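You operate a simulated robot arm through the tools that you are given. There is no shell and no other tool. Be economical: measure what you need, move in short steps, check, and stop when the job is done.

The job below is to be done with a simulated two-armed robot. You get a single attempt, and the scene is never put back.

JOB
Switch the press display on, test the grey spring, then clear the reading.
Fine: shut the press head first; let the press down before clearing; shut the release knob. Where these are worked on the way, their far stop is far enough and under half their travel is too little: release knob.

The check looks at the end state, three seconds after you hand in, the way a careful person would. Anything else that was tipped, shoved, dropped, spilled or broken makes it a failure.

ROBOT AND FRAMES
Two 7-joint arms with fingered hands on one trunk, on a base that drives. Base frame: it is fixed to the floor where the robot stands at the start and does not move with it; the origin is under the middle of the robot, x ahead of it, y to its left, z up; the surface under the hand at the start is at about z = 0.88. Lengths are in m, angles in degrees, forces in N, time in s.
The left shoulder is at the start at [0.07, 0.132, 1.23], the right one opposite. With the tool pointing down near the work surface each hand reaches from about 0.1 to 0.62 m from the robot's upright axis, wherever it stands, measured 20 degrees to its own side. Places, roughly: display knob [0.5, -0.4, 1.3]; press head [0.7, -0.1, 1.2]; press plate [0.6, -0.2, 1]; pump lever [0.4, -0.2, 1]; release knob [0.5, -0.1, 0.9]; yellow button [0.5, -0.3, 1.3]. Payload 2.3 kg a hand.
The TCP of each hand is the grasp point between the finger pads, 0.025 m short of the fingertips. In the tool frame z runs along the fingers and y along their closing line. The gripper opens to 0.088 m. The gripper's body begins 0.029 m behind the TCP. The gripper is a hand of 3 fingers: y runs from the thumb to the fingers, the wrist lies at [-0.013, -0.097, -0.162] in the tool frame.
Orientation is that of the tool frame in the base frame, as a unit quaternion [w, x, y, z]. With the fingers straight down and the wrist toward the robot, the tool's x, y and z point along [0, 1, 0], [1, 0, 0] and [0, 0, -1] of the base frame.

CONTROLS
- The arms move only by the tool nudge_tool. It takes "left_deltas", "right_deltas" or both (then of equal length, played together; a hand with none holds still); each is a list of rows, each an object (a shift or turn left out is 0) with "dr": the turn, a rotation vector about the base's x, y, z in degrees, a list of three; "dp": the shift along the base's x, y, z in m, a list of three. In form: [{"dr": [ax, ay, az], "dp": [tx, ty, tz]}, ...]. A call has 1 to 12 rows; each row shifts and turns the commanded pose from where the row before left it. Rows are played at 5 a second. More than 0.05 m and 8.6 degrees between two rows, and nothing of the call is played. A pose out of reach is approached as far as the arm can. The call stops where the force on the tool passes 70 N (or 10 N more than at its start, if that is more) or the arm is blocked; 0.2 s more then pass. In this call time passes only in rows, and 0.2 s behind the last. The reply holds the time, the measured pose of the TCP, the force on the tool along the base axes, the opening and the grip force, in the units named above and with some noise, with the torque about the TCP (base axes, N m) and any sound that the robot's microphone picked up.
- Cameras (640 x 400 px; columns grow to the right, rows downward): "scene" is now at [0.1277, -0.0435, 1.5539]; the picture's right is [-0.49, -0.87, 0.00], its down [-0.49, 0.27, -0.83] and it looks along [0.72, -0.40, -0.56] (base axes); focal length 214 px, centre (320, 200). "left" rides on the left gripper at [-0.058, -0.085, -0.099] in its tool frame; the picture's right is [-0.67, -0.35, 0.66], its down [0.69, -0.63, 0.37] and it looks along [0.29, 0.69, 0.66] (tool axes); focal length 261 px, centre (320, 200). "right" rides on the right gripper at [0.058, -0.085, -0.099] in its tool frame; the picture's right is [-0.67, 0.35, -0.66], its down [-0.69, -0.63, 0.37] and it looks along [-0.28, 0.69, 0.66] (tool axes); focal length 261 px, centre (320, 200). There is no depth. A picture from a camera that has moved, and an enlarged one, comes with that camera's place and axes in the base frame and with its lens.
- snapshot(camera): a new picture of that camera. The clock stands still meanwhile.
- lift_body(by): slides the trunk up (or, below 0, down) by that many m; the arms and the scene camera ride with it, the base frame stays. It gives what a move gives, with no picture.
- base_move(legs): drives the robot by 1 to 6 legs, each [ahead, left, turn to the left] in m, m and degrees, along the robot's own axes; the way and the turn of a leg run together, so that a leg with both is an arc; at most 1.5 m and 180 degrees a leg. The arms and the cameras ride along, it lands a little off, and it stops where it bumps. It gives what a move gives.
- finger_targets(index, middle, thumb_bend, thumb_turn, hand): sets how far each is bent, from 0 (flat) to 100 (curled in); at 30 the hand is open as for a grip, at 70 the pads meet at the TCP. One left out holds its place. A second passes; each finger stops where it meets its share of the squeeze, and holds until it gets a number again. It is the only way to open and close the hand. It gives what a move gives, with no picture; readings hold the bend of each and the force on the fingers (four entries, about 0 where the hand has none), thumb and palm. thumb_turn goes from beside the hand (0) to across from the fingers (100), as for a grip.
- aim_head(pan, tilt): turns the head with the scene camera to pan (to the left, within 86 degrees either way) and tilt (down, from -29 to 69), counted from straight ahead of the robot. It gives what a move gives.
- enlarge(camera, box): a new picture of the part [left, top, right, bottom] of that camera's present view, enlarged. The clock stands still meanwhile.
- job_done(): hands the job in; it is judged then, once.

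Go step by step. Nothing tells you exact positions but the pictures and the camera data: compare them with the known pose of the tool, close in by small moves and look again before you grip or let go. The budget is 120 turns and 88 pictures, counting those below and the enlarged ones. Unless the task says otherwise, let go and move clear before handing in, and close with one line.

The tools are called by a JSON object that holds its "name" and its "arguments". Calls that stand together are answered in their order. nudge_tool: Moves the arms, as the interface text tells. Its arguments: {"type":"object","properties":{"left_deltas":{"type":"array"},"right_deltas":{"type":"array"}},"required":[]} The other tools are called the same way: lift_body (by) slides the trunk up or down; finger_targets (index, middle, thumb_bend, thumb_turn, hand) moves the fingers one by one; base_move (legs) drives the base; aim_head (pan, tilt) turns the head that bears the scene camera; snapshot (camera) takes a picture; enlarge (camera, box) takes an enlarged picture of a part of a camera's view; job_done () hands the job in.

At the start:

```text
t: 0.0
left_position: [0.3992, 0.0011, 1.0001]
left_orientation: [0.0, 0.708, 0.706, 0.0]
left_wrist_force: [0.5, 0.2, -0.4]
left_moment: [-0.01, 0.01, 0.03]
left_width: 0.0874
left_grasp_force: 0.1
left_shape: jaw
left_bend: [30.0, 30.0, 30.0, 98.0]
left_finger forces: [0.0, 0.1, 0.1, 0.1, 0.0, 0.1]
right_position: [0.3295, -0.312, 1.4515]
right_orientation: [0.0, 0.707, 0.707, -0.001]
right_wrist_force: [0.6, -0.3, 0.4]
right_moment: [-0.01, 0.01, 0.02]
right_width: 0.0877
right_grasp_force: 0.0
right_shape: jaw
right_bend: [30.0, 30.0, 30.0, 98.0]
right_finger forces: [0.0, 0.0, 0.1, 0.0, 0.1, 0.0]
trunk travel left (down, up): [-0.788, 0.052]
robot x, y, heading: [0.0022, 0.0001, -0.2]
head pan, tilt: [-29.2, 33.9]
```

scene: 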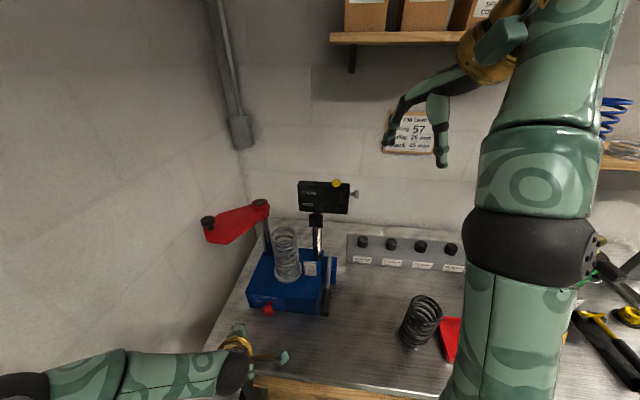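
right: 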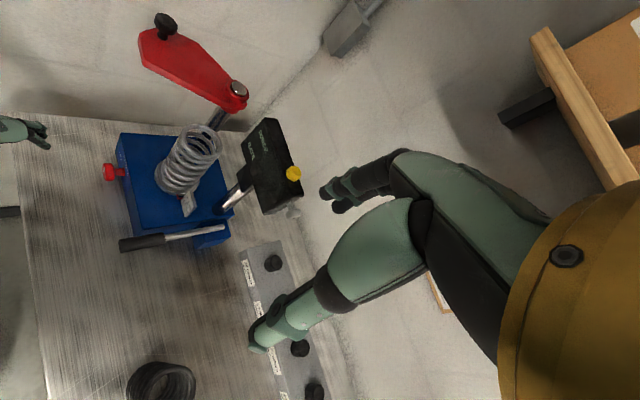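
left: 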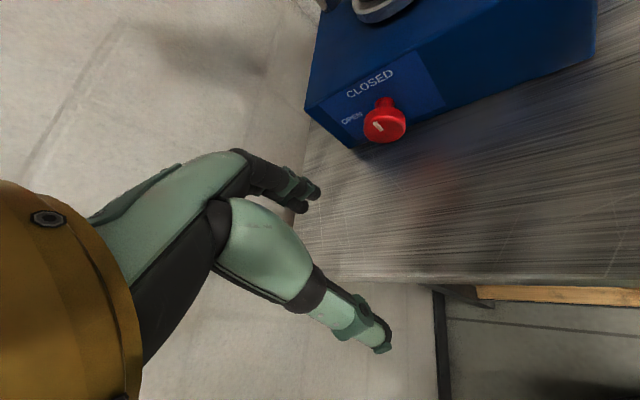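

I see a blue spring press with a grey spring already on its plate, the red head swung open, the display behind, and a red release knob at the front. I'll look closer at the details first.

{"name": "enlarge", "arguments": {"camera": "scene", "box": [190, 160, 390, 330]}}

{"name": "enlarge", "arguments": {"camera": "right", "box": [80, 0, 340, 270]}}

{"name": "enlarge", "arguments": {"camera": "left", "box": [300, 0, 560, 160]}}

{"name": "enlarge", "arguments": {"camera": "scene", "box": [340, 90, 480, 280]}}

```text
2.35 times, centred on (290, 245) of scene
camera zoom: at [0.1277, -0.0435, 1.5539], right [-0.49, -0.87, 0.0], down [-0.49, 0.27, -0.83], along [0.72, -0.4, -0.56], focal length 505 px, centre (391, 94)
```

zoom: 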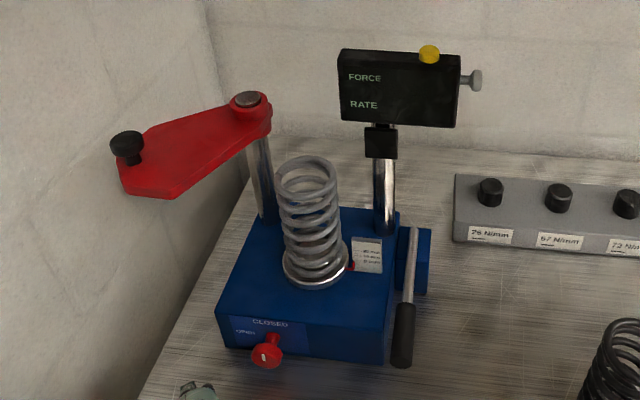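

```text
1.48 times, centred on (210, 135) of right
camera zoom: at [0.2434, -0.2542, 1.5504], right [0.35, -0.67, 0.66], down [-0.63, -0.69, -0.37], along [0.69, -0.28, -0.66], focal length 386 px, centre (483, 296)
```

zoom: 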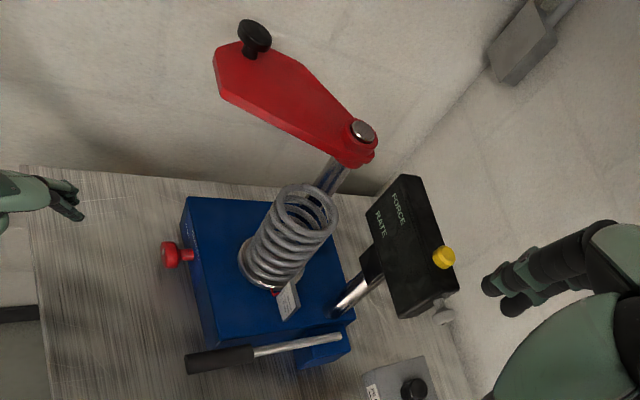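

```text
2.46 times, centred on (430, 80) of left
camera zoom: at [0.3132, -0.0572, 1.0996], right [-0.35, -0.67, -0.66], down [-0.63, 0.69, -0.37], along [0.69, 0.29, -0.66], focal length 642 px, centre (49, 495)
```

zoom: 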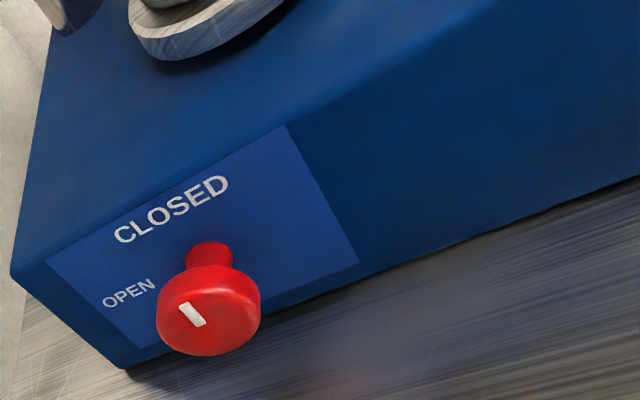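

```text
2.11 times, centred on (410, 185) of scene
camera zoom: at [0.1277, -0.0435, 1.5539], right [-0.49, -0.87, 0.0], down [-0.49, 0.27, -0.83], along [0.72, -0.4, -0.56], focal length 452 px, centre (130, 232)
```

zoom: 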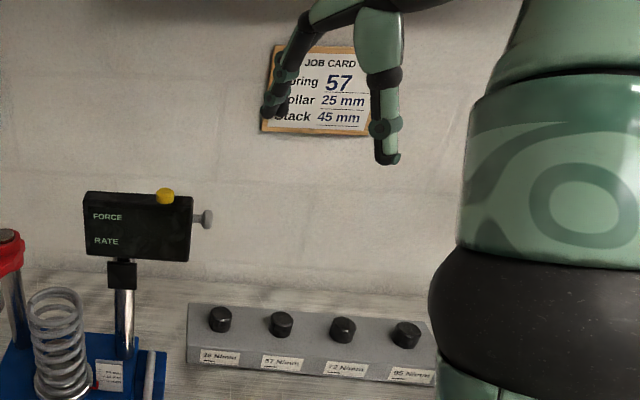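

Triangulating from the two views: release knob ≈ (0.50, -0.074, 0.930), lever end ≈ (0.389, -0.203, 0.988) with pivot ≈ (0.551, -0.317, 0.965), head knob ≈ (0.643, 0.003, 1.195), head pivot ≈ (0.679, -0.140, 1.186), display knob ≈ (0.491, -0.353, 1.252), yellow button ≈ (0.522, -0.308, 1.285). The press is yawed about -35°. I'll look at the display knob and head knob closely.

{"name": "enlarge", "arguments": {"camera": "right", "box": [230, 110, 330, 230]}}

{"name": "enlarge", "arguments": {"camera": "right", "box": [130, 0, 260, 120]}}

{"name": "enlarge", "arguments": {"camera": "right", "box": [100, 120, 260, 260]}}

```text
3.33 times, centred on (280, 170) of right
camera zoom: at [0.2434, -0.2542, 1.5504], right [0.35, -0.67, 0.66], down [-0.63, -0.69, -0.37], along [0.69, -0.28, -0.66], focal length 869 px, centre (453, 300)
```

zoom: 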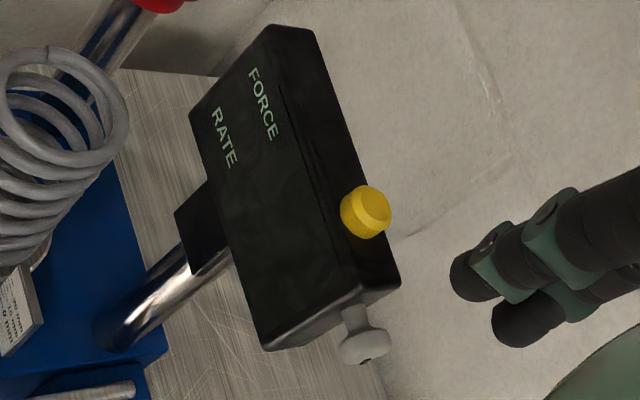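

```text
3.33 times, centred on (195, 60) of right
camera zoom: at [0.2434, -0.2542, 1.5504], right [0.35, -0.67, 0.66], down [-0.63, -0.69, -0.37], along [0.69, -0.28, -0.66], focal length 869 px, centre (737, 667)
```

zoom: 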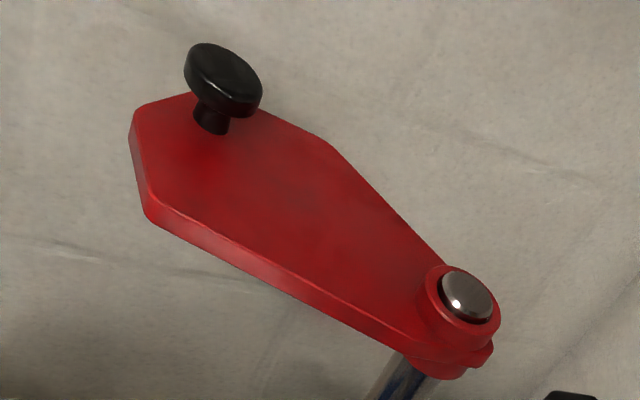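

```text
2.86 times, centred on (180, 190) of right
camera zoom: at [0.2434, -0.2542, 1.5504], right [0.35, -0.67, 0.66], down [-0.63, -0.69, -0.37], along [0.69, -0.28, -0.66], focal length 745 px, centre (720, 229)
```

zoom: 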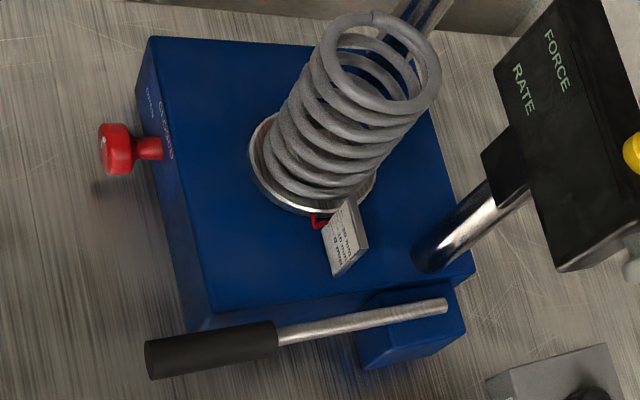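

The tag by the spring may matter; I'll enlarge it and meanwhile start moving the left hand toward the head knob at a safe height.

{"name": "enlarge", "arguments": {"camera": "scene", "box": [295, 255, 325, 280]}}

{"name": "nudge_tool", "arguments": {"left_deltas": [{"dp": [0, 0.02, 0.05]}, {"dp": [0, 0.01, 0.05]}, {"dp": [0.02, 0, 0.05]}, {"dp": [0.02, 0, 0.05]}, {"dp": [0.02, 0, 0.05]}, {"dp": [0.03, 0, 0.02]}]}}

```text
16.00 times, centred on (310, 268) of scene
camera zoom: at [0.1277, -0.0435, 1.5539], right [-0.49, -0.87, 0.0], down [-0.49, 0.27, -0.83], along [0.72, -0.4, -0.56], focal length 3432 px, centre (480, -880)
```

zoom: 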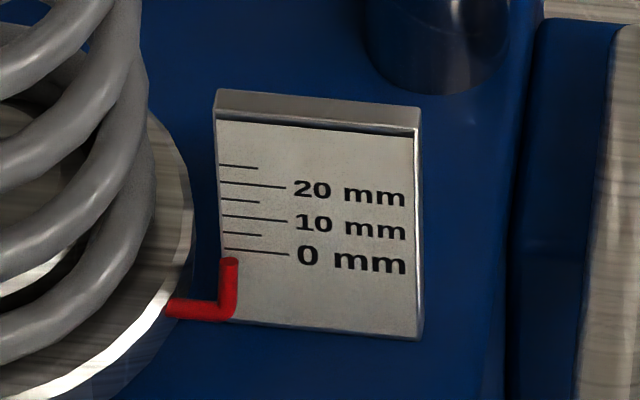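

```text
refused: row 1 steps farther than a row can; nothing moved
```

It's a plate travel ruler (0–25 mm), pointer at about 0. Now raise the left hand in legal steps, and look hard at the display knob.

{"name": "enlarge", "arguments": {"camera": "scene", "box": [325, 172, 365, 200]}}

{"name": "nudge_tool", "arguments": {"left_deltas": [{"dp": [0, 0.01, 0.045]}, {"dp": [0, 0.01, 0.045]}, {"dp": [0, 0, 0.048]}, {"dp": [0, 0, 0.048]}, {"dp": [0.01, 0, 0.045]}, {"dp": [0.03, 0, 0.03]}, {"dp": [0.045, 0, 0]}, {"dp": [0.04, 0, 0]}]}}

```text
14.29 times, centred on (345, 186) of scene
camera zoom: at [0.1277, -0.0435, 1.5539], right [-0.49, -0.87, 0.0], down [-0.49, 0.27, -0.83], along [0.72, -0.4, -0.56], focal length 3064 px, centre (-37, 400)
```

zoom: 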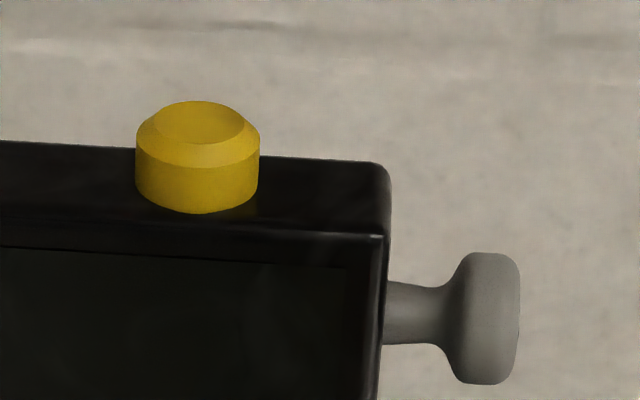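

```text
t: 1.8
left_position: [0.527, 0.0174, 1.2603]
left_orientation: [-0.002, 0.707, 0.707, 0.0]
left_wrist_force: [0.0, 0.1, 0.2]
left_moment: [0.0, -0.01, -0.03]
left_width: 0.0877
left_grasp_force: 0.0
left_shape: jaw
left_bend: [30.0, 30.0, 30.0, 98.0]
left_finger forces: [0.0, 0.0, 0.0, 0.0, 0.1, 0.0]
right_position: [0.3306, -0.3141, 1.4495]
right_orientation: [-0.002, 0.707, 0.707, 0.0]
right_wrist_force: [-0.1, 0.3, 0.3]
right_moment: [-0.03, 0.01, 0.0]
right_width: 0.0878
right_grasp_force: 0.0
right_shape: jaw
right_bend: [30.0, 30.0, 30.0, 98.0]
right_finger forces: [0.1, 0.0, 0.1, 0.1, 0.1, 0.0]
trunk travel left (down, up): [-0.788, 0.052]
robot x, y, heading: [0.001, -0.0002, 0.0]
head pan, tilt: [-29.2, 33.9]
```

The display knob is a mushroom-type push/pull knob. The left hand is at (0.527, 0.017, 1.26); I check its camera before going over the head knob.

{"name": "nudge_tool", "arguments": {"left_deltas": [{"dp": [0.04, -0.005, 0]}, {"dp": [0.04, -0.005, 0]}, {"dp": [0.036, -0.004, 0]}]}}

{"name": "snapshot", "arguments": {"camera": "left"}}

{"name": "enlarge", "arguments": {"camera": "scene", "box": [160, 120, 360, 320]}}

```text
t: 2.6
left_position: [0.5456, 0.0219, 1.2409]
left_orientation: [0.0, 0.707, 0.707, 0.0]
left_wrist_force: [0.1, -0.2, 0.1]
left_moment: [-0.01, -0.02, 0.04]
left_width: 0.0875
left_grasp_force: 0.0
left_shape: jaw
left_bend: [30.0, 30.0, 30.0, 98.0]
left_finger forces: [0.0, 0.0, 0.0, 0.0, 0.1, 0.0]
left hand out of reach, approached as far as the arm can: row 1, 2, 3
right_position: [0.3285, -0.3125, 1.4515]
right_orientation: [0.0, 0.707, 0.707, -0.001]
right_wrist_force: [-0.2, 0.1, 0.4]
right_moment: [0.01, -0.01, -0.01]
right_width: 0.0874
right_grasp_force: 0.0
right_shape: jaw
right_bend: [30.0, 30.0, 30.0, 98.0]
right_finger forces: [0.1, 0.0, 0.0, 0.0, 0.0, 0.0]
trunk travel left (down, up): [-0.788, 0.052]
robot x, y, heading: [0.0032, -0.0013, 0.1]
head pan, tilt: [-29.2, 33.9]
```

```text
75 pictures are left
camera left: at [0.4606, -0.0348, 1.3401], right [-0.35, -0.67, -0.66], down [-0.63, 0.69, -0.37], along [0.69, 0.28, -0.66], focal length 261 px, centre (320, 200)
```

left: 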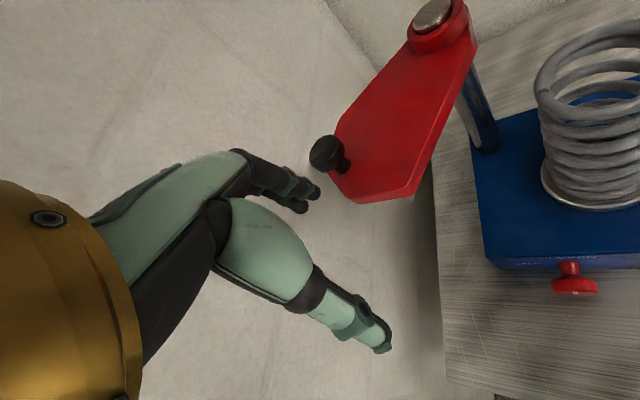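

```text
2.00 times, centred on (260, 220) of scene
camera zoom: at [0.1277, -0.0436, 1.5539], right [-0.49, -0.87, 0.0], down [-0.49, 0.27, -0.83], along [0.72, -0.4, -0.56], focal length 429 px, centre (440, 160)
```

zoom: 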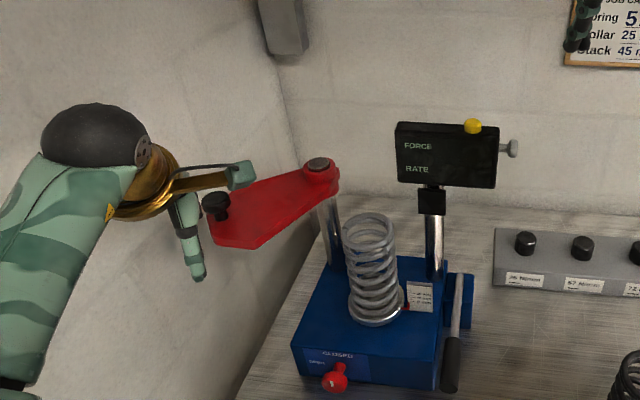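

The left hand runs out of reach, so I raise and retract it a little and drive the base forward 0.13 m.

{"name": "nudge_tool", "arguments": {"left_deltas": [{"dp": [-0.035, 0, 0.03]}, {"dp": [-0.03, 0, 0.03]}]}}

{"name": "base_move", "arguments": {"legs": [[0.13, 0, 0]]}}

{"name": "enlarge", "arguments": {"camera": "scene", "box": [120, 120, 440, 400]}}

```text
t: 3.2
left_position: [0.4798, 0.0249, 1.3003]
left_orientation: [0.001, 0.707, 0.707, 0.001]
left_wrist_force: [-0.2, -0.1, 0.0]
left_moment: [0.0, -0.02, -0.02]
left_width: 0.0878
left_grasp_force: 0.1
left_shape: jaw
left_bend: [30.0, 30.0, 30.0, 98.0]
left_finger forces: [0.0, 0.1, 0.0, 0.0, 0.0, 0.0]
right_position: [0.3258, -0.3121, 1.4527]
right_orientation: [0.001, 0.708, 0.706, 0.001]
right_wrist_force: [0.1, 0.6, 0.5]
right_moment: [0.0, -0.01, 0.01]
right_width: 0.0874
right_grasp_force: 0.0
right_shape: jaw
right_bend: [30.0, 30.0, 30.0, 98.0]
right_finger forces: [0.0, 0.0, 0.0, 0.0, 0.0, 0.1]
trunk travel left (down, up): [-0.788, 0.052]
robot x, y, heading: [-0.0045, 0.0043, 0.2]
head pan, tilt: [-29.2, 33.9]
```

```text
t: 4.5
left_position: [0.6084, 0.0232, 1.3006]
left_orientation: [0.002, 0.707, 0.707, 0.001]
left_wrist_force: [-0.7, 0.4, -0.3]
left_moment: [-0.01, -0.04, -0.03]
left_width: 0.0876
left_grasp_force: 0.0
left_shape: jaw
left_bend: [30.0, 30.0, 30.0, 98.0]
left_finger forces: [0.0, 0.0, 0.0, 0.1, 0.1, 0.1]
right_position: [0.4554, -0.3128, 1.4517]
right_orientation: [0.001, 0.707, 0.707, 0.001]
right_wrist_force: [-0.7, -0.4, 0.4]
right_moment: [0.01, 0.01, -0.01]
right_width: 0.0875
right_grasp_force: 0.0
right_shape: jaw
right_bend: [30.0, 30.0, 30.0, 98.0]
right_finger forces: [0.0, 0.1, 0.0, 0.1, 0.0, 0.1]
trunk travel left (down, up): [-0.788, 0.052]
robot x, y, heading: [0.1289, -0.0027, 0.1]
head pan, tilt: [-29.2, 33.9]
```

```text
1.43 times, centred on (280, 260) of scene
camera zoom: at [0.2531, -0.0435, 1.5544], right [-0.49, -0.87, 0.0], down [-0.48, 0.27, -0.83], along [0.73, -0.41, -0.55], focal length 306 px, centre (377, 114)
```

zoom: 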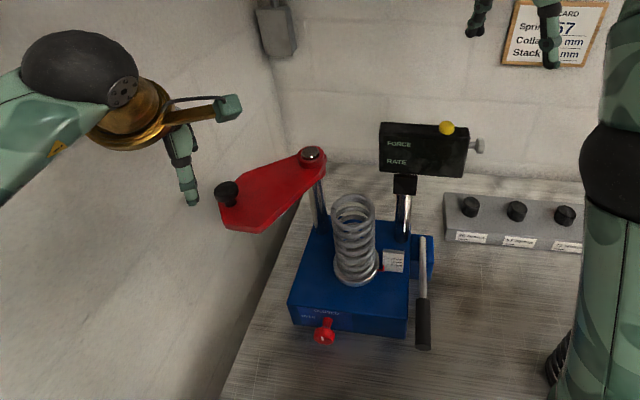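

The drive worked. Now centre the left hand above the head knob and check with its camera.

{"name": "nudge_tool", "arguments": {"left_deltas": [{"dp": [0.018, -0.01, 0]}, {"dp": [0.018, -0.01, -0.03]}]}}

{"name": "snapshot", "arguments": {"camera": "left"}}

{"name": "enlarge", "arguments": {"camera": "scene", "box": [160, 140, 340, 260]}}

```text
t: 5.1
left_position: [0.6482, 0.0034, 1.2689]
left_orientation: [0.0, 0.708, 0.707, 0.001]
left_wrist_force: [0.3, -0.2, -0.3]
left_moment: [0.01, 0.0, -0.01]
left_width: 0.0877
left_grasp_force: 0.1
left_shape: jaw
left_bend: [30.0, 30.0, 30.0, 98.0]
left_finger forces: [0.0, 0.1, 0.0, 0.0, 0.1, 0.0]
right_position: [0.4583, -0.313, 1.4512]
right_orientation: [-0.001, 0.708, 0.706, 0.001]
right_wrist_force: [-1.0, -0.5, -1.0]
right_moment: [0.0, -0.01, -0.03]
right_width: 0.0874
right_grasp_force: 0.0
right_shape: jaw
right_bend: [30.0, 30.0, 30.0, 98.0]
right_finger forces: [0.1, 0.0, 0.0, 0.0, 0.1, 0.0]
trunk travel left (down, up): [-0.788, 0.052]
robot x, y, heading: [0.1322, -0.0016, -0.1]
head pan, tilt: [-29.2, 33.9]
```

```text
72 pictures are left
camera left: at [0.5627, -0.0558, 1.3687], right [-0.35, -0.67, -0.66], down [-0.63, 0.69, -0.37], along [0.7, 0.28, -0.66], focal length 261 px, centre (320, 200)
```

left: 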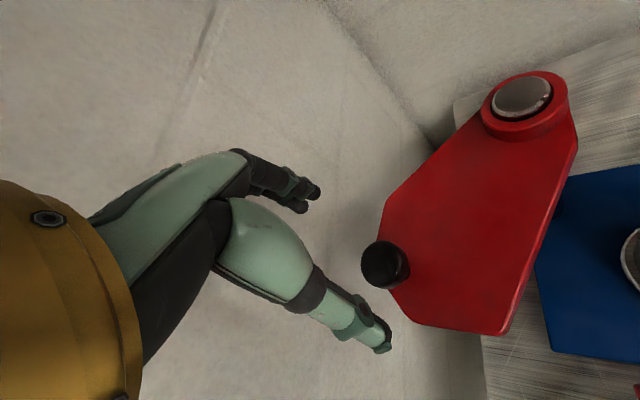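

```text
3.33 times, centred on (250, 200) of scene
camera zoom: at [0.2583, -0.0448, 1.5539], right [-0.49, -0.87, 0.0], down [-0.49, 0.27, -0.83], along [0.72, -0.4, -0.56], focal length 715 px, centre (553, 200)
```

zoom: 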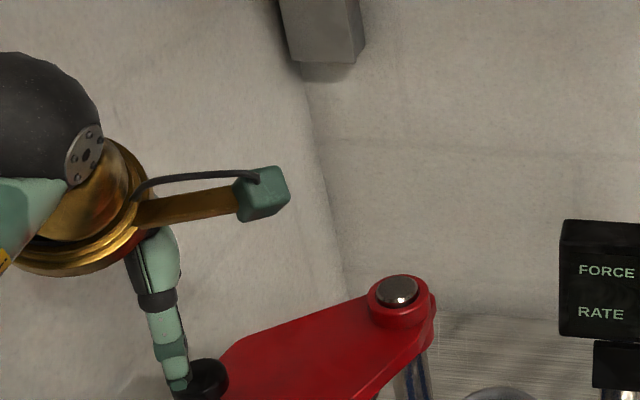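

The knob sits at about (0.646, -0.004), directly under the TCP. Lower over it and close loosely.

{"name": "nudge_tool", "arguments": {"left_deltas": [{"dp": [-0.001, -0.004, -0.03]}, {"dp": [0, -0.003, -0.03]}, {"dp": [0, 0, -0.006]}]}}

{"name": "snapshot", "arguments": {"camera": "left"}}

```text
t: 5.9
left_position: [0.6475, -0.0045, 1.2021]
left_orientation: [0.001, 0.708, 0.706, 0.0]
left_wrist_force: [-0.4, -0.4, -0.2]
left_moment: [0.05, 0.02, 0.01]
left_width: 0.0876
left_grasp_force: 0.1
left_shape: jaw
left_bend: [30.0, 30.0, 30.0, 98.0]
left_finger forces: [0.1, 0.1, 0.0, 0.0, 0.0, 0.0]
right_position: [0.4591, -0.3142, 1.4523]
right_orientation: [0.0, 0.707, 0.708, 0.0]
right_wrist_force: [0.1, 0.1, -1.3]
right_moment: [0.01, -0.03, -0.01]
right_width: 0.0876
right_grasp_force: 0.1
right_shape: jaw
right_bend: [30.0, 30.0, 30.0, 98.0]
right_finger forces: [0.0, 0.0, 0.0, 0.0, 0.0, 0.0]
trunk travel left (down, up): [-0.788, 0.052]
robot x, y, heading: [0.131, 0.001, -0.2]
head pan, tilt: [-29.2, 33.9]
```

```text
70 pictures are left
camera left: at [0.5625, -0.062, 1.3021], right [-0.35, -0.67, -0.66], down [-0.63, 0.69, -0.37], along [0.69, 0.29, -0.66], focal length 261 px, centre (320, 200)
```

left: 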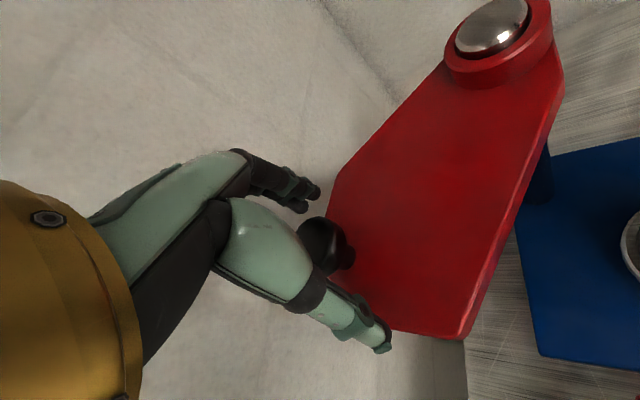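

The knob is between thumb and fingers. Close gently and begin swinging the head.

{"name": "finger_targets", "arguments": {"hand": "left", "index": 58, "middle": 58, "thumb_bend": 58}}

{"name": "nudge_tool", "arguments": {"left_deltas": [{"dp": [-0.0186, -0.0055, 0], "dr": [0, 0, 4.5]}, {"dp": [-0.0177, -0.0083, 0], "dr": [0, 0, 4.5]}, {"dp": [-0.0163, -0.0107, 0], "dr": [0, 0, 4.5]}, {"dp": [-0.0147, -0.0129, 0], "dr": [0, 0, 4.5]}]}}

{"name": "snapshot", "arguments": {"camera": "left"}}

{"name": "enlarge", "arguments": {"camera": "scene", "box": [160, 120, 360, 300]}}

```text
t: 6.9
left_position: [0.6487, -0.0027, 1.2025]
left_orientation: [0.0, 0.707, 0.707, 0.0]
left_wrist_force: [0.6, -0.8, -0.7]
left_moment: [0.02, 0.01, 0.0]
left_width: 0.0266
left_grasp_force: 0.0
left_shape: fingers
left_bend: [57.0, 57.0, 57.0, 98.0]
left_finger forces: [0.0, 0.1, 0.1, 0.0, 0.1, 0.0]
right_position: [0.4597, -0.3129, 1.4514]
right_orientation: [0.0, 0.707, 0.707, 0.0]
right_wrist_force: [0.4, -0.9, -0.3]
right_moment: [-0.02, 0.02, -0.01]
right_width: 0.0876
right_grasp_force: 0.0
right_shape: jaw
right_bend: [30.0, 30.0, 30.0, 98.0]
right_finger forces: [0.0, 0.1, 0.0, 0.0, 0.1, 0.0]
trunk travel left (down, up): [-0.788, 0.052]
robot x, y, heading: [0.1332, -0.0015, 0.1]
head pan, tilt: [-29.2, 33.9]
```

```text
t: 7.9
left_position: [0.5804, -0.0422, 1.2032]
left_orientation: [0.0, 0.587, 0.81, 0.0]
left_wrist_force: [-1.1, -0.5, -0.1]
left_moment: [0.0, -0.02, -0.03]
left_width: 0.0266
left_grasp_force: 0.0
left_shape: fingers
left_bend: [57.0, 57.0, 57.0, 98.0]
left_finger forces: [0.0, 0.1, 0.0, 0.0, 0.1, 0.0]
right_position: [0.4593, -0.3138, 1.4523]
right_orientation: [-0.002, 0.707, 0.707, 0.0]
right_wrist_force: [-0.3, -0.2, 0.0]
right_moment: [0.01, -0.06, 0.0]
right_width: 0.0877
right_grasp_force: 0.0
right_shape: jaw
right_bend: [30.0, 30.0, 30.0, 98.0]
right_finger forces: [0.0, 0.0, 0.1, 0.0, 0.0, 0.1]
trunk travel left (down, up): [-0.788, 0.052]
robot x, y, heading: [0.1314, 0.001, -0.2]
head pan, tilt: [-29.2, 33.9]
```

```text
69 pictures are left
camera left: at [0.5166, -0.1236, 1.303], right [-0.12, -0.74, -0.66], down [-0.81, 0.46, -0.37], along [0.57, 0.49, -0.66], focal length 261 px, centre (320, 200)
```

left: 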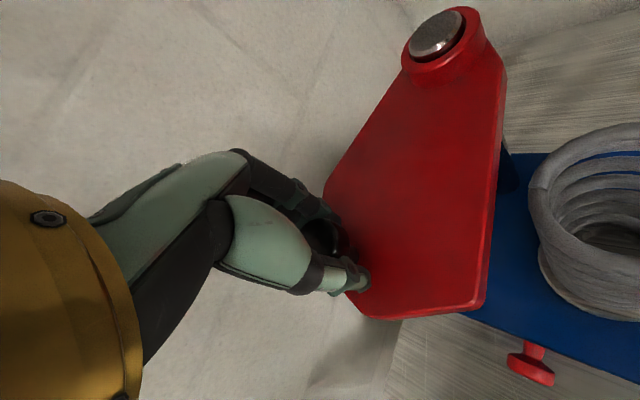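

```text
2.22 times, centred on (260, 210) of scene
camera zoom: at [0.258, -0.0448, 1.5539], right [-0.49, -0.87, 0.0], down [-0.49, 0.27, -0.83], along [0.72, -0.4, -0.56], focal length 477 px, centre (453, 178)
```

zoom: 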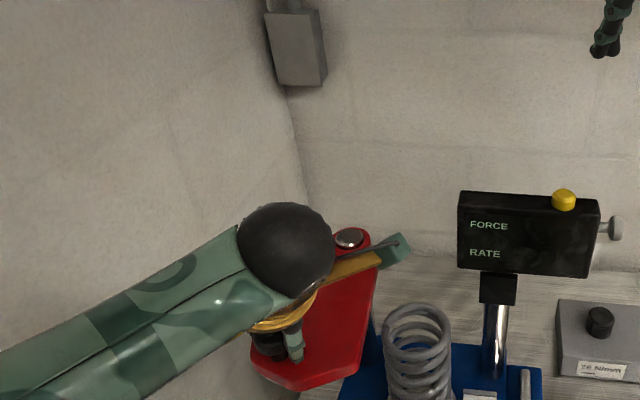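

The head swings along with the hand. Continue the arc to the closed position.

{"name": "nudge_tool", "arguments": {"left_deltas": [{"dp": [-0.0128, -0.0147, 0], "dr": [0, 0, 4.5]}, {"dp": [-0.0106, -0.0165, 0], "dr": [0, 0, 4.5]}, {"dp": [-0.0082, -0.0177, 0], "dr": [0, 0, 4.5]}, {"dp": [-0.0056, -0.0187, 0], "dr": [0, 0, 4.5]}, {"dp": [-0.003, -0.0193, 0], "dr": [0, 0, 4.5]}]}}

{"name": "snapshot", "arguments": {"camera": "left"}}

{"name": "enlarge", "arguments": {"camera": "scene", "box": [200, 120, 400, 340]}}

```text
t: 9.1
left_position: [0.5479, -0.0659, 1.2007]
left_orientation: [0.0, 0.436, 0.9, 0.0]
left_wrist_force: [-0.5, -0.3, -0.5]
left_moment: [0.0, -0.05, 0.0]
left_width: 0.0274
left_grasp_force: 0.4
left_shape: fingers
left_bend: [56.0, 57.0, 57.0, 97.0]
left_finger forces: [0.4, 0.0, 0.0, 0.0, 0.0, 0.0]
left hand out of reach, approached as far as the arm can: row 3, 4, 5
right_position: [0.4604, -0.3136, 1.4511]
right_orientation: [-0.001, 0.707, 0.707, 0.001]
right_wrist_force: [-0.2, 0.4, 0.2]
right_moment: [0.03, 0.0, -0.01]
right_width: 0.0878
right_grasp_force: 0.1
right_shape: jaw
right_bend: [30.0, 30.0, 30.0, 98.0]
right_finger forces: [0.0, 0.0, 0.1, 0.1, 0.1, 0.0]
trunk travel left (down, up): [-0.788, 0.052]
robot x, y, heading: [0.1279, 0.0005, 0.2]
head pan, tilt: [-29.2, 33.9]
```

```text
67 pictures are left
camera left: at [0.5167, -0.1646, 1.3005], right [0.14, -0.74, -0.66], down [-0.92, 0.15, -0.37], along [0.37, 0.65, -0.66], focal length 261 px, centre (320, 200)
```

left: 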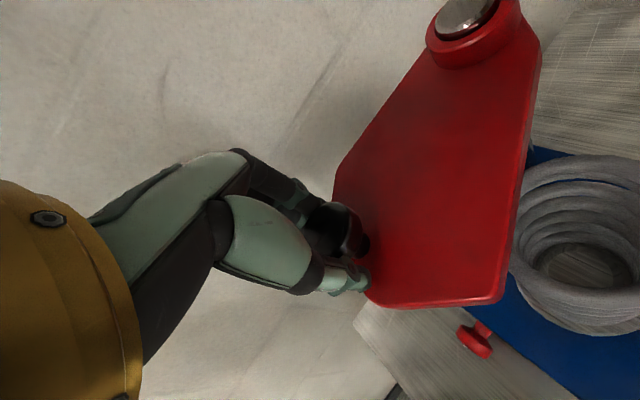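

```text
1.82 times, centred on (300, 230) of scene
camera zoom: at [0.2584, -0.0446, 1.5539], right [-0.49, -0.87, 0.0], down [-0.49, 0.27, -0.83], along [0.72, -0.4, -0.56], focal length 390 px, centre (356, 146)
```

zoom: 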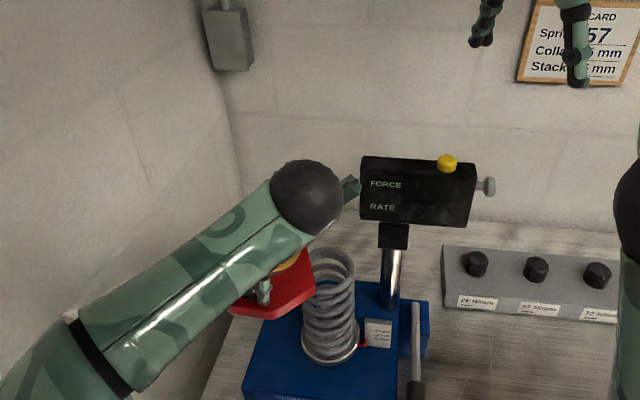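

The hand's yaw runs it out of reach here. I'll open, rise, unwind the yaw, and then push the head arm from its left side instead.

{"name": "finger_targets", "arguments": {"hand": "left", "index": 30, "middle": 30, "thumb_bend": 30}}

{"name": "nudge_tool", "arguments": {"left_deltas": [{"dp": [0, 0, 0.03]}, {"dp": [0, 0, 0.03], "dr": [0, 0, -8]}, {"dp": [0, 0.01, 0.01], "dr": [0, 0, -8]}, {"dp": [0, 0.01, 0], "dr": [0, 0, -8]}, {"dp": [0, 0.01, 0], "dr": [0, 0, -8]}, {"dp": [0, 0.01, 0], "dr": [0, 0, -8]}, {"dp": [0, 0.01, 0], "dr": [0, 0, -8]}]}}

{"name": "snapshot", "arguments": {"camera": "left"}}

{"name": "snapshot", "arguments": {"camera": "right"}}

```text
t: 10.1
left_position: [0.5481, -0.0659, 1.2015]
left_orientation: [0.0, 0.436, 0.9, 0.0]
left_wrist_force: [-0.1, 0.5, 0.3]
left_moment: [0.05, 0.01, 0.02]
left_width: 0.0841
left_grasp_force: 0.0
left_shape: fingers
left_bend: [30.0, 30.0, 30.0, 97.0]
left_finger forces: [0.1, 0.0, 0.0, 0.0, 0.1, 0.1]
right_position: [0.4595, -0.3127, 1.4516]
right_orientation: [0.0, 0.707, 0.707, 0.0]
right_wrist_force: [-0.7, 0.2, 0.6]
right_moment: [-0.03, 0.0, -0.02]
right_width: 0.0875
right_grasp_force: 0.0
right_shape: jaw
right_bend: [30.0, 30.0, 30.0, 98.0]
right_finger forces: [0.0, 0.1, 0.0, 0.0, 0.0, 0.0]
trunk travel left (down, up): [-0.788, 0.052]
robot x, y, heading: [0.1308, 0.0025, -0.1]
head pan, tilt: [-29.2, 33.9]
```

```text
t: 11.7
left_position: [0.5439, -0.0072, 1.2692]
left_orientation: [0.001, 0.753, 0.658, -0.001]
left_wrist_force: [0.7, 0.6, 0.5]
left_moment: [-0.02, 0.01, 0.0]
left_width: 0.0845
left_grasp_force: 0.1
left_shape: fingers
left_bend: [30.0, 30.0, 30.0, 97.0]
left_finger forces: [0.0, 0.0, 0.1, 0.0, 0.0, 0.0]
left hand out of reach, approached as far as the arm can: row 1
right_position: [0.4594, -0.3109, 1.451]
right_orientation: [0.001, 0.707, 0.707, -0.001]
right_wrist_force: [-1.3, 0.3, 0.3]
right_moment: [-0.02, 0.0, 0.02]
right_width: 0.0875
right_grasp_force: 0.1
right_shape: jaw
right_bend: [30.0, 30.0, 30.0, 98.0]
right_finger forces: [0.0, 0.1, 0.0, 0.0, 0.0, 0.0]
trunk travel left (down, up): [-0.788, 0.052]
robot x, y, heading: [0.1308, -0.0002, 0.1]
head pan, tilt: [-29.2, 33.9]
```

```text
65 pictures are left
camera left: at [0.4525, -0.0525, 1.3678], right [-0.44, -0.62, -0.66], down [-0.53, 0.76, -0.37], along [0.73, 0.19, -0.66], focal length 261 px, centre (320, 200)
```

left: 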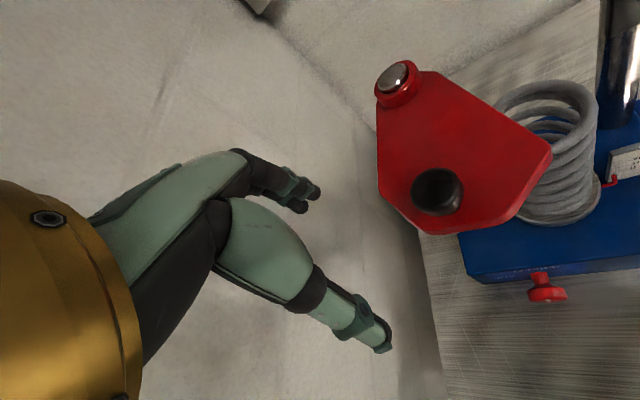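

```text
64 pictures are left
camera right: at [0.3742, -0.2527, 1.5507], right [0.35, -0.67, 0.66], down [-0.63, -0.69, -0.36], along [0.69, -0.29, -0.66], focal length 261 px, centre (320, 200)
```

right: 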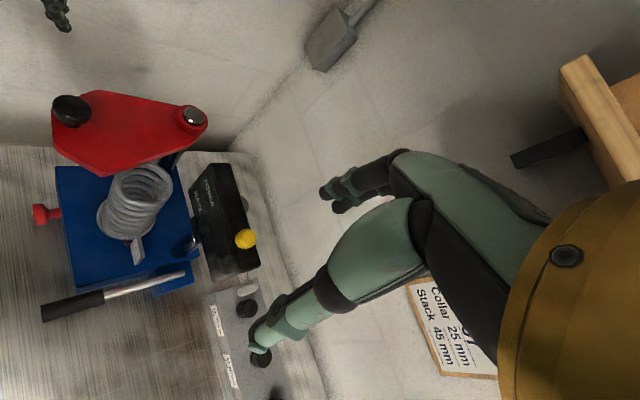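

The head is about halfway (knob now ≈ (0.55, -0.072)). I'll make a closed fist of the left hand and push the arm's outer edge the rest of the way.

{"name": "finger_targets", "arguments": {"hand": "left", "index": 70, "middle": 70, "thumb_bend": 70}}

{"name": "nudge_tool", "arguments": {"left_deltas": [{"dp": [0.02, 0, 0]}, {"dp": [0.016, -0.004, -0.03]}, {"dp": [0, 0, -0.03]}, {"dp": [0, 0, -0.024]}]}}

{"name": "snapshot", "arguments": {"camera": "left"}}

{"name": "enlarge", "arguments": {"camera": "scene", "box": [180, 120, 380, 340]}}

```text
t: 12.7
left_position: [0.5448, -0.0086, 1.2671]
left_orientation: [0.0, 0.753, 0.658, 0.0]
left_wrist_force: [-0.5, 0.2, 0.1]
left_moment: [0.05, -0.01, -0.02]
left_width: 0.0
left_grasp_force: 0.2
left_shape: fingers
left_bend: [70.0, 70.0, 70.0, 97.0]
left_finger forces: [0.0, 0.1, 0.1, 0.0, 0.0, 0.0]
right_position: [0.4588, -0.3127, 1.452]
right_orientation: [0.0, 0.707, 0.707, 0.0]
right_wrist_force: [0.2, 0.1, 0.2]
right_moment: [-0.01, -0.01, 0.0]
right_width: 0.0877
right_grasp_force: 0.2
right_shape: jaw
right_bend: [30.0, 30.0, 30.0, 98.0]
right_finger forces: [0.0, 0.0, 0.0, 0.0, 0.0, 0.1]
trunk travel left (down, up): [-0.788, 0.052]
robot x, y, heading: [0.1336, -0.0004, 0.0]
head pan, tilt: [-29.2, 33.9]
```

```text
t: 13.7
left_position: [0.5792, -0.0108, 1.1846]
left_orientation: [0.0, 0.751, 0.66, 0.0]
left_wrist_force: [-0.8, 0.4, 1.0]
left_moment: [0.02, 0.0, -0.01]
left_width: 0.0
left_grasp_force: 0.1
left_shape: fingers
left_bend: [70.0, 70.0, 70.0, 97.0]
left_finger forces: [0.1, 0.1, 0.0, 0.1, 0.0, 0.1]
right_position: [0.4603, -0.3123, 1.4516]
right_orientation: [-0.001, 0.707, 0.707, 0.0]
right_wrist_force: [0.6, 0.7, -0.3]
right_moment: [0.0, 0.0, 0.0]
right_width: 0.0877
right_grasp_force: 0.0
right_shape: jaw
right_bend: [30.0, 30.0, 30.0, 98.0]
right_finger forces: [0.0, 0.0, 0.0, 0.1, 0.0, 0.0]
trunk travel left (down, up): [-0.788, 0.052]
robot x, y, heading: [0.1331, -0.0, -0.2]
head pan, tilt: [-29.2, 33.9]
```

```text
63 pictures are left
camera left: at [0.4872, -0.0579, 1.2843], right [-0.43, -0.62, -0.66], down [-0.53, 0.76, -0.37], along [0.73, 0.19, -0.66], focal length 261 px, centre (320, 200)
```

left: 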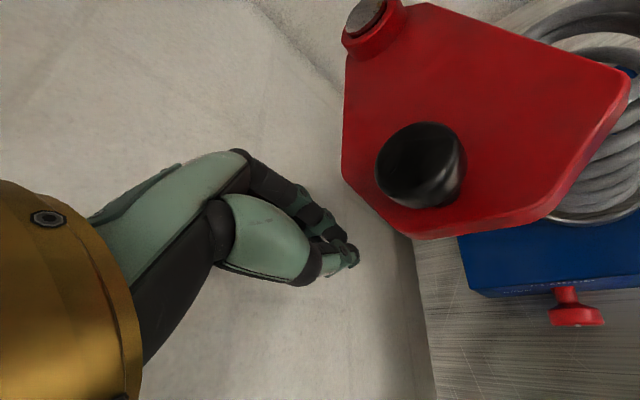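

```text
1.82 times, centred on (280, 230) of scene
camera zoom: at [0.2585, -0.0434, 1.5539], right [-0.49, -0.87, 0.0], down [-0.49, 0.27, -0.83], along [0.72, -0.41, -0.56], focal length 390 px, centre (393, 146)
```

zoom: 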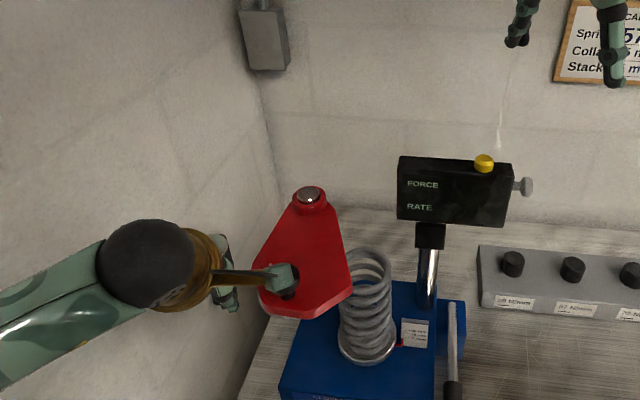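

The fist is beside the arm's outer edge; push along the arc.

{"name": "nudge_tool", "arguments": {"left_deltas": [{"dp": [-0.004, -0.019, 0]}, {"dp": [-0.0077, -0.0129, 0]}, {"dp": [-0.0095, -0.0122, 0]}, {"dp": [-0.0082, -0.0131, 0]}, {"dp": [-0.0068, -0.014, 0]}, {"dp": [-0.0053, -0.0145, 0]}]}}

{"name": "snapshot", "arguments": {"camera": "left"}}

{"name": "enlarge", "arguments": {"camera": "right", "box": [0, 40, 240, 300]}}

```text
t: 15.1
left_position: [0.5381, -0.0993, 1.1853]
left_orientation: [0.0, 0.752, 0.659, 0.001]
left_wrist_force: [-0.1, 0.4, -0.3]
left_moment: [0.04, 0.0, 0.01]
left_width: 0.0
left_grasp_force: 0.9
left_shape: fingers
left_bend: [70.0, 70.0, 70.0, 97.0]
left_finger forces: [0.5, 0.0, 0.0, 0.0, 0.0, 0.0]
right_position: [0.4588, -0.315, 1.4496]
right_orientation: [-0.001, 0.707, 0.708, 0.0]
right_wrist_force: [0.5, -0.4, -0.4]
right_moment: [0.02, -0.02, 0.0]
right_width: 0.0877
right_grasp_force: 0.1
right_shape: jaw
right_bend: [30.0, 30.0, 30.0, 98.0]
right_finger forces: [0.0, 0.0, 0.0, 0.1, 0.0, 0.0]
trunk travel left (down, up): [-0.788, 0.052]
robot x, y, heading: [0.1262, -0.0004, -0.1]
head pan, tilt: [-29.2, 33.9]
```

```text
61 pictures are left
camera left: at [0.4464, -0.1451, 1.2837], right [-0.43, -0.62, -0.66], down [-0.53, 0.76, -0.36], along [0.73, 0.19, -0.66], focal length 261 px, centre (320, 200)
```

left: 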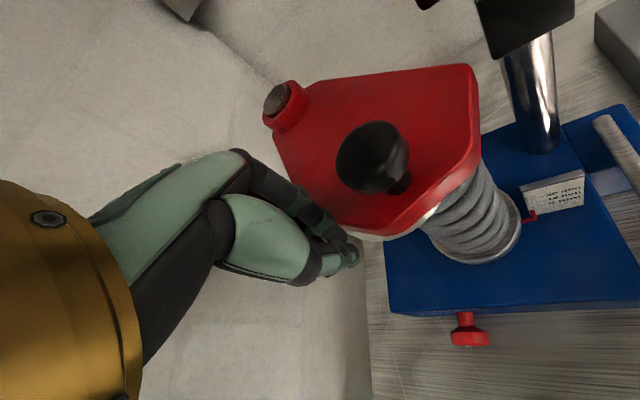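

```text
1.54 times, centred on (120, 170) of right
camera zoom: at [0.3736, -0.2553, 1.5503], right [0.35, -0.67, 0.66], down [-0.63, -0.68, -0.37], along [0.69, -0.29, -0.66], focal length 401 px, centre (628, 246)
```

zoom: 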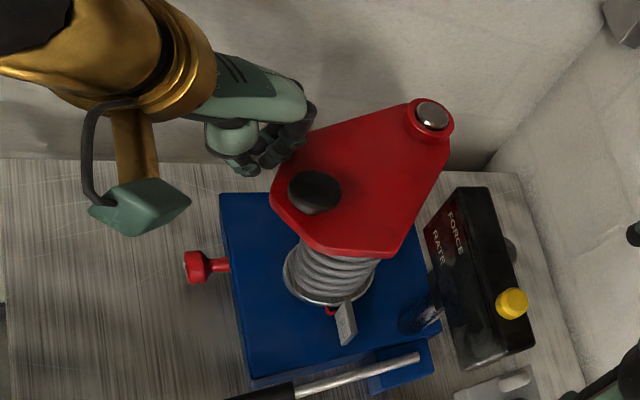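

Good progress; push on in steps until the stop.

{"name": "nudge_tool", "arguments": {"left_deltas": [{"dp": [-0.0038, -0.0128, 0]}, {"dp": [-0.002, -0.0152, 0]}]}}

{"name": "snapshot", "arguments": {"camera": "left"}}

{"name": "enlarge", "arguments": {"camera": "right", "box": [0, 40, 240, 300]}}

```text
t: 15.7
left_position: [0.5349, -0.1276, 1.1841]
left_orientation: [-0.001, 0.752, 0.659, 0.0]
left_wrist_force: [-0.2, -1.0, 0.1]
left_moment: [0.04, 0.02, 0.0]
left_width: 0.0
left_grasp_force: 0.0
left_shape: fingers
left_bend: [70.0, 70.0, 70.0, 97.0]
left_finger forces: [0.1, 0.0, 0.0, 0.0, 0.0, 0.0]
right_position: [0.4584, -0.3151, 1.4508]
right_orientation: [-0.001, 0.707, 0.707, 0.001]
right_wrist_force: [-0.6, -0.7, 0.0]
right_moment: [0.0, -0.02, 0.03]
right_width: 0.0876
right_grasp_force: 0.1
right_shape: jaw
right_bend: [30.0, 30.0, 30.0, 98.0]
right_finger forces: [0.0, 0.0, 0.0, 0.0, 0.0, 0.1]
trunk travel left (down, up): [-0.788, 0.052]
robot x, y, heading: [0.133, 0.0014, 0.1]
head pan, tilt: [-29.2, 33.9]
```

```text
59 pictures are left
camera left: at [0.4412, -0.1739, 1.2839], right [-0.43, -0.62, -0.66], down [-0.53, 0.76, -0.36], along [0.73, 0.19, -0.66], focal length 261 px, centre (320, 200)
```

left: 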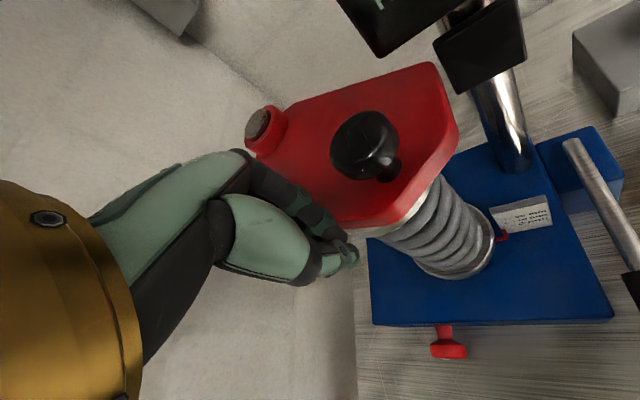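

```text
1.54 times, centred on (120, 170) of right
camera zoom: at [0.3737, -0.2564, 1.5501], right [0.35, -0.67, 0.65], down [-0.63, -0.68, -0.37], along [0.69, -0.28, -0.66], focal length 401 px, centre (628, 246)
```

zoom: 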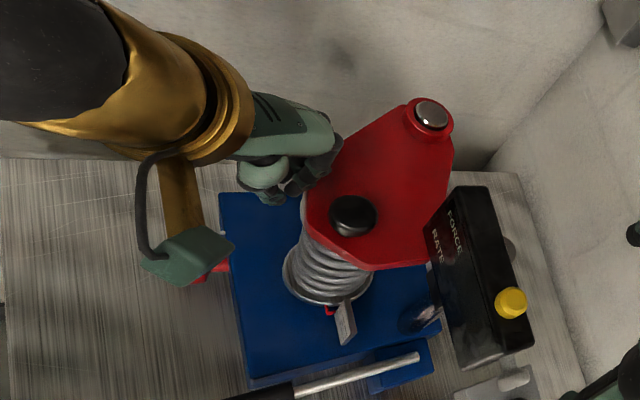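

Knob is now ≈ (0.533, -0.182), right over the spring. I'll nudge a little more to feel the stop.

{"name": "nudge_tool", "arguments": {"left_deltas": [{"dp": [0, -0.01, 0]}, {"dp": [0.001, -0.01, 0]}]}}

{"name": "enlarge", "arguments": {"camera": "right", "box": [0, 40, 240, 300]}}

```text
t: 16.3
left_position: [0.5314, -0.1391, 1.1858]
left_orientation: [0.001, 0.751, 0.66, 0.001]
left_wrist_force: [-4.9, 10.5, -1.0]
left_moment: [0.24, 0.14, 0.0]
left_width: 0.0
left_grasp_force: 7.0
left_shape: fingers
left_bend: [71.0, 70.0, 68.0, 97.0]
left_finger forces: [13.0, 0.5, 0.1, 0.0, 0.0, 0.1]
right_position: [0.4563, -0.3044, 1.4546]
right_orientation: [0.003, 0.707, 0.707, 0.0]
right_wrist_force: [0.7, 0.4, 0.1]
right_moment: [0.02, 0.02, 0.0]
right_width: 0.0876
right_grasp_force: 0.0
right_shape: jaw
right_bend: [30.0, 30.0, 30.0, 98.0]
right_finger forces: [0.0, 0.1, 0.0, 0.0, 0.0, 0.0]
trunk travel left (down, up): [-0.788, 0.052]
robot x, y, heading: [0.1301, 0.0014, -0.1]
head pan, tilt: [-29.2, 33.9]
```

```text
1.54 times, centred on (120, 170) of right
camera zoom: at [0.3703, -0.2462, 1.5524], right [0.35, -0.67, 0.66], down [-0.63, -0.69, -0.36], along [0.7, -0.29, -0.66], focal length 401 px, centre (628, 246)
```

zoom: 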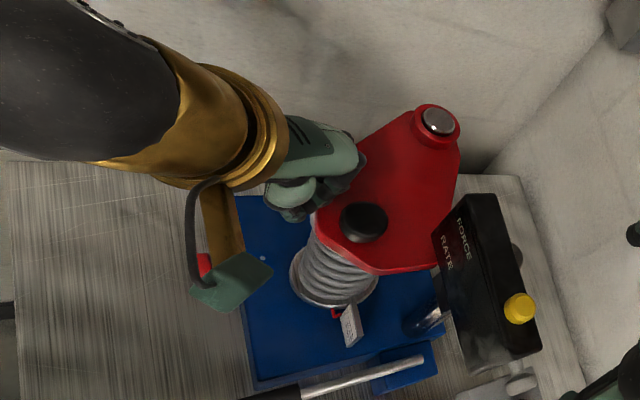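

The stop is reached (force rises, head doesn't move). Retract the left hand and begin positioning the right hand for the display knob (yaw -36°).

{"name": "nudge_tool", "arguments": {"left_deltas": [{"dp": [0, 0.02, 0]}, {"dp": [0, 0.03, 0]}, {"dp": [-0.01, 0.03, 0.02], "dr": [0, 0, 4]}, {"dp": [-0.04, 0.02, 0], "dr": [0, 0, 4]}, {"dp": [-0.04, 0.02, 0]}], "right_deltas": [{"dr": [0, 0, -7.2]}, {"dr": [0, 0, -7.2]}, {"dr": [0, 0, -7.2]}, {"dr": [0, 0, -7.2]}, {"dr": [0, 0, -7.2]}]}}

{"name": "snapshot", "arguments": {"camera": "right"}}

```text
t: 17.5
left_position: [0.4435, -0.0241, 1.2048]
left_orientation: [0.001, 0.704, 0.71, 0.001]
left_wrist_force: [0.0, 0.4, -0.4]
left_moment: [-0.01, 0.01, 0.01]
left_width: 0.0001
left_grasp_force: 0.0
left_shape: fingers
left_bend: [70.0, 70.0, 70.0, 97.0]
left_finger forces: [0.1, 0.1, 0.1, 0.0, 0.1, 0.0]
right_position: [0.4577, -0.3106, 1.4518]
right_orientation: [0.0, 0.892, 0.452, 0.001]
right_wrist_force: [-0.3, -0.1, -0.2]
right_moment: [0.01, 0.02, -0.04]
right_width: 0.0877
right_grasp_force: 0.0
right_shape: jaw
right_bend: [30.0, 30.0, 30.0, 98.0]
right_finger forces: [0.0, 0.0, 0.0, 0.0, 0.0, 0.0]
trunk travel left (down, up): [-0.788, 0.052]
robot x, y, heading: [0.1305, -0.0048, -0.1]
head pan, tilt: [-29.2, 33.9]
```

```text
56 pictures are left
camera right: at [0.4231, -0.2134, 1.5512], right [-0.12, -0.75, 0.66], down [-0.91, -0.18, -0.37], along [0.39, -0.64, -0.66], focal length 261 px, centre (320, 200)
```

right: 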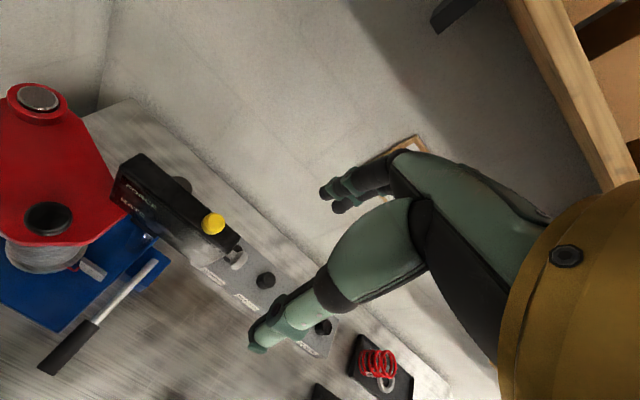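

Display knob confirmed at (0.492, -0.353, 1.252). Move the right hand above it, slightly outboard, and look.

{"name": "nudge_tool", "arguments": {"right_deltas": [{"dp": [0.014, -0.026, -0.03]}, {"dp": [0.013, -0.025, -0.03]}, {"dp": [0, 0, -0.04]}]}}

{"name": "snapshot", "arguments": {"camera": "right"}}

{"name": "enlarge", "arguments": {"camera": "scene", "box": [300, 90, 420, 230]}}

```text
t: 18.3
left_position: [0.4443, -0.0236, 1.2041]
left_orientation: [0.001, 0.703, 0.711, -0.001]
left_wrist_force: [-0.2, -0.7, -0.6]
left_moment: [-0.02, 0.02, 0.0]
left_width: 0.0
left_grasp_force: 0.1
left_shape: fingers
left_bend: [70.0, 70.0, 70.0, 97.0]
left_finger forces: [0.0, 0.1, 0.0, 0.0, 0.1, 0.0]
right_position: [0.4882, -0.3625, 1.3509]
right_orientation: [0.001, 0.891, 0.453, -0.001]
right_wrist_force: [0.8, 0.0, -0.3]
right_moment: [-0.02, -0.02, 0.0]
right_width: 0.0882
right_grasp_force: 0.0
right_shape: jaw
right_bend: [30.0, 30.0, 30.0, 98.0]
right_finger forces: [0.0, 0.0, 0.0, 0.0, 0.0, 0.1]
trunk travel left (down, up): [-0.788, 0.052]
robot x, y, heading: [0.1307, 0.0003, -0.1]
head pan, tilt: [-29.2, 33.9]
```

```text
55 pictures are left
camera right: at [0.4528, -0.2644, 1.4495], right [-0.11, -0.75, 0.66], down [-0.91, -0.18, -0.36], along [0.39, -0.64, -0.66], focal length 261 px, centre (320, 200)
```

right: 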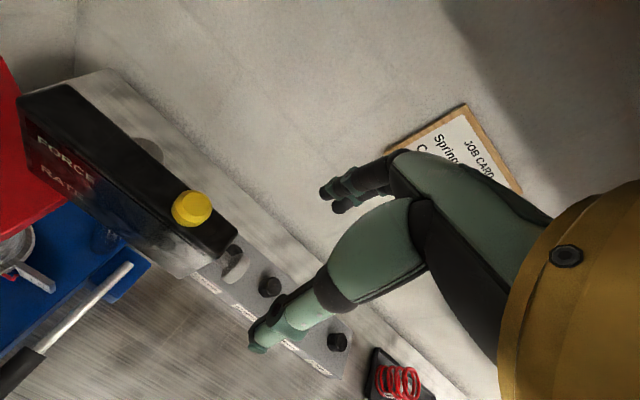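

```text
2.86 times, centred on (360, 160) of scene
camera zoom: at [0.2589, -0.0421, 1.5539], right [-0.49, -0.87, 0.0], down [-0.49, 0.27, -0.83], along [0.72, -0.41, -0.56], focal length 613 px, centre (206, 314)
```

zoom: 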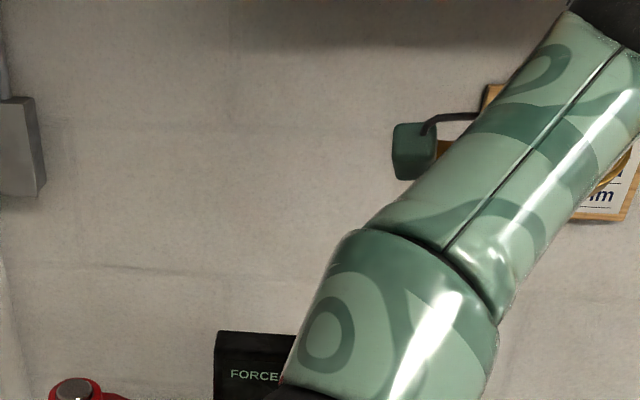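

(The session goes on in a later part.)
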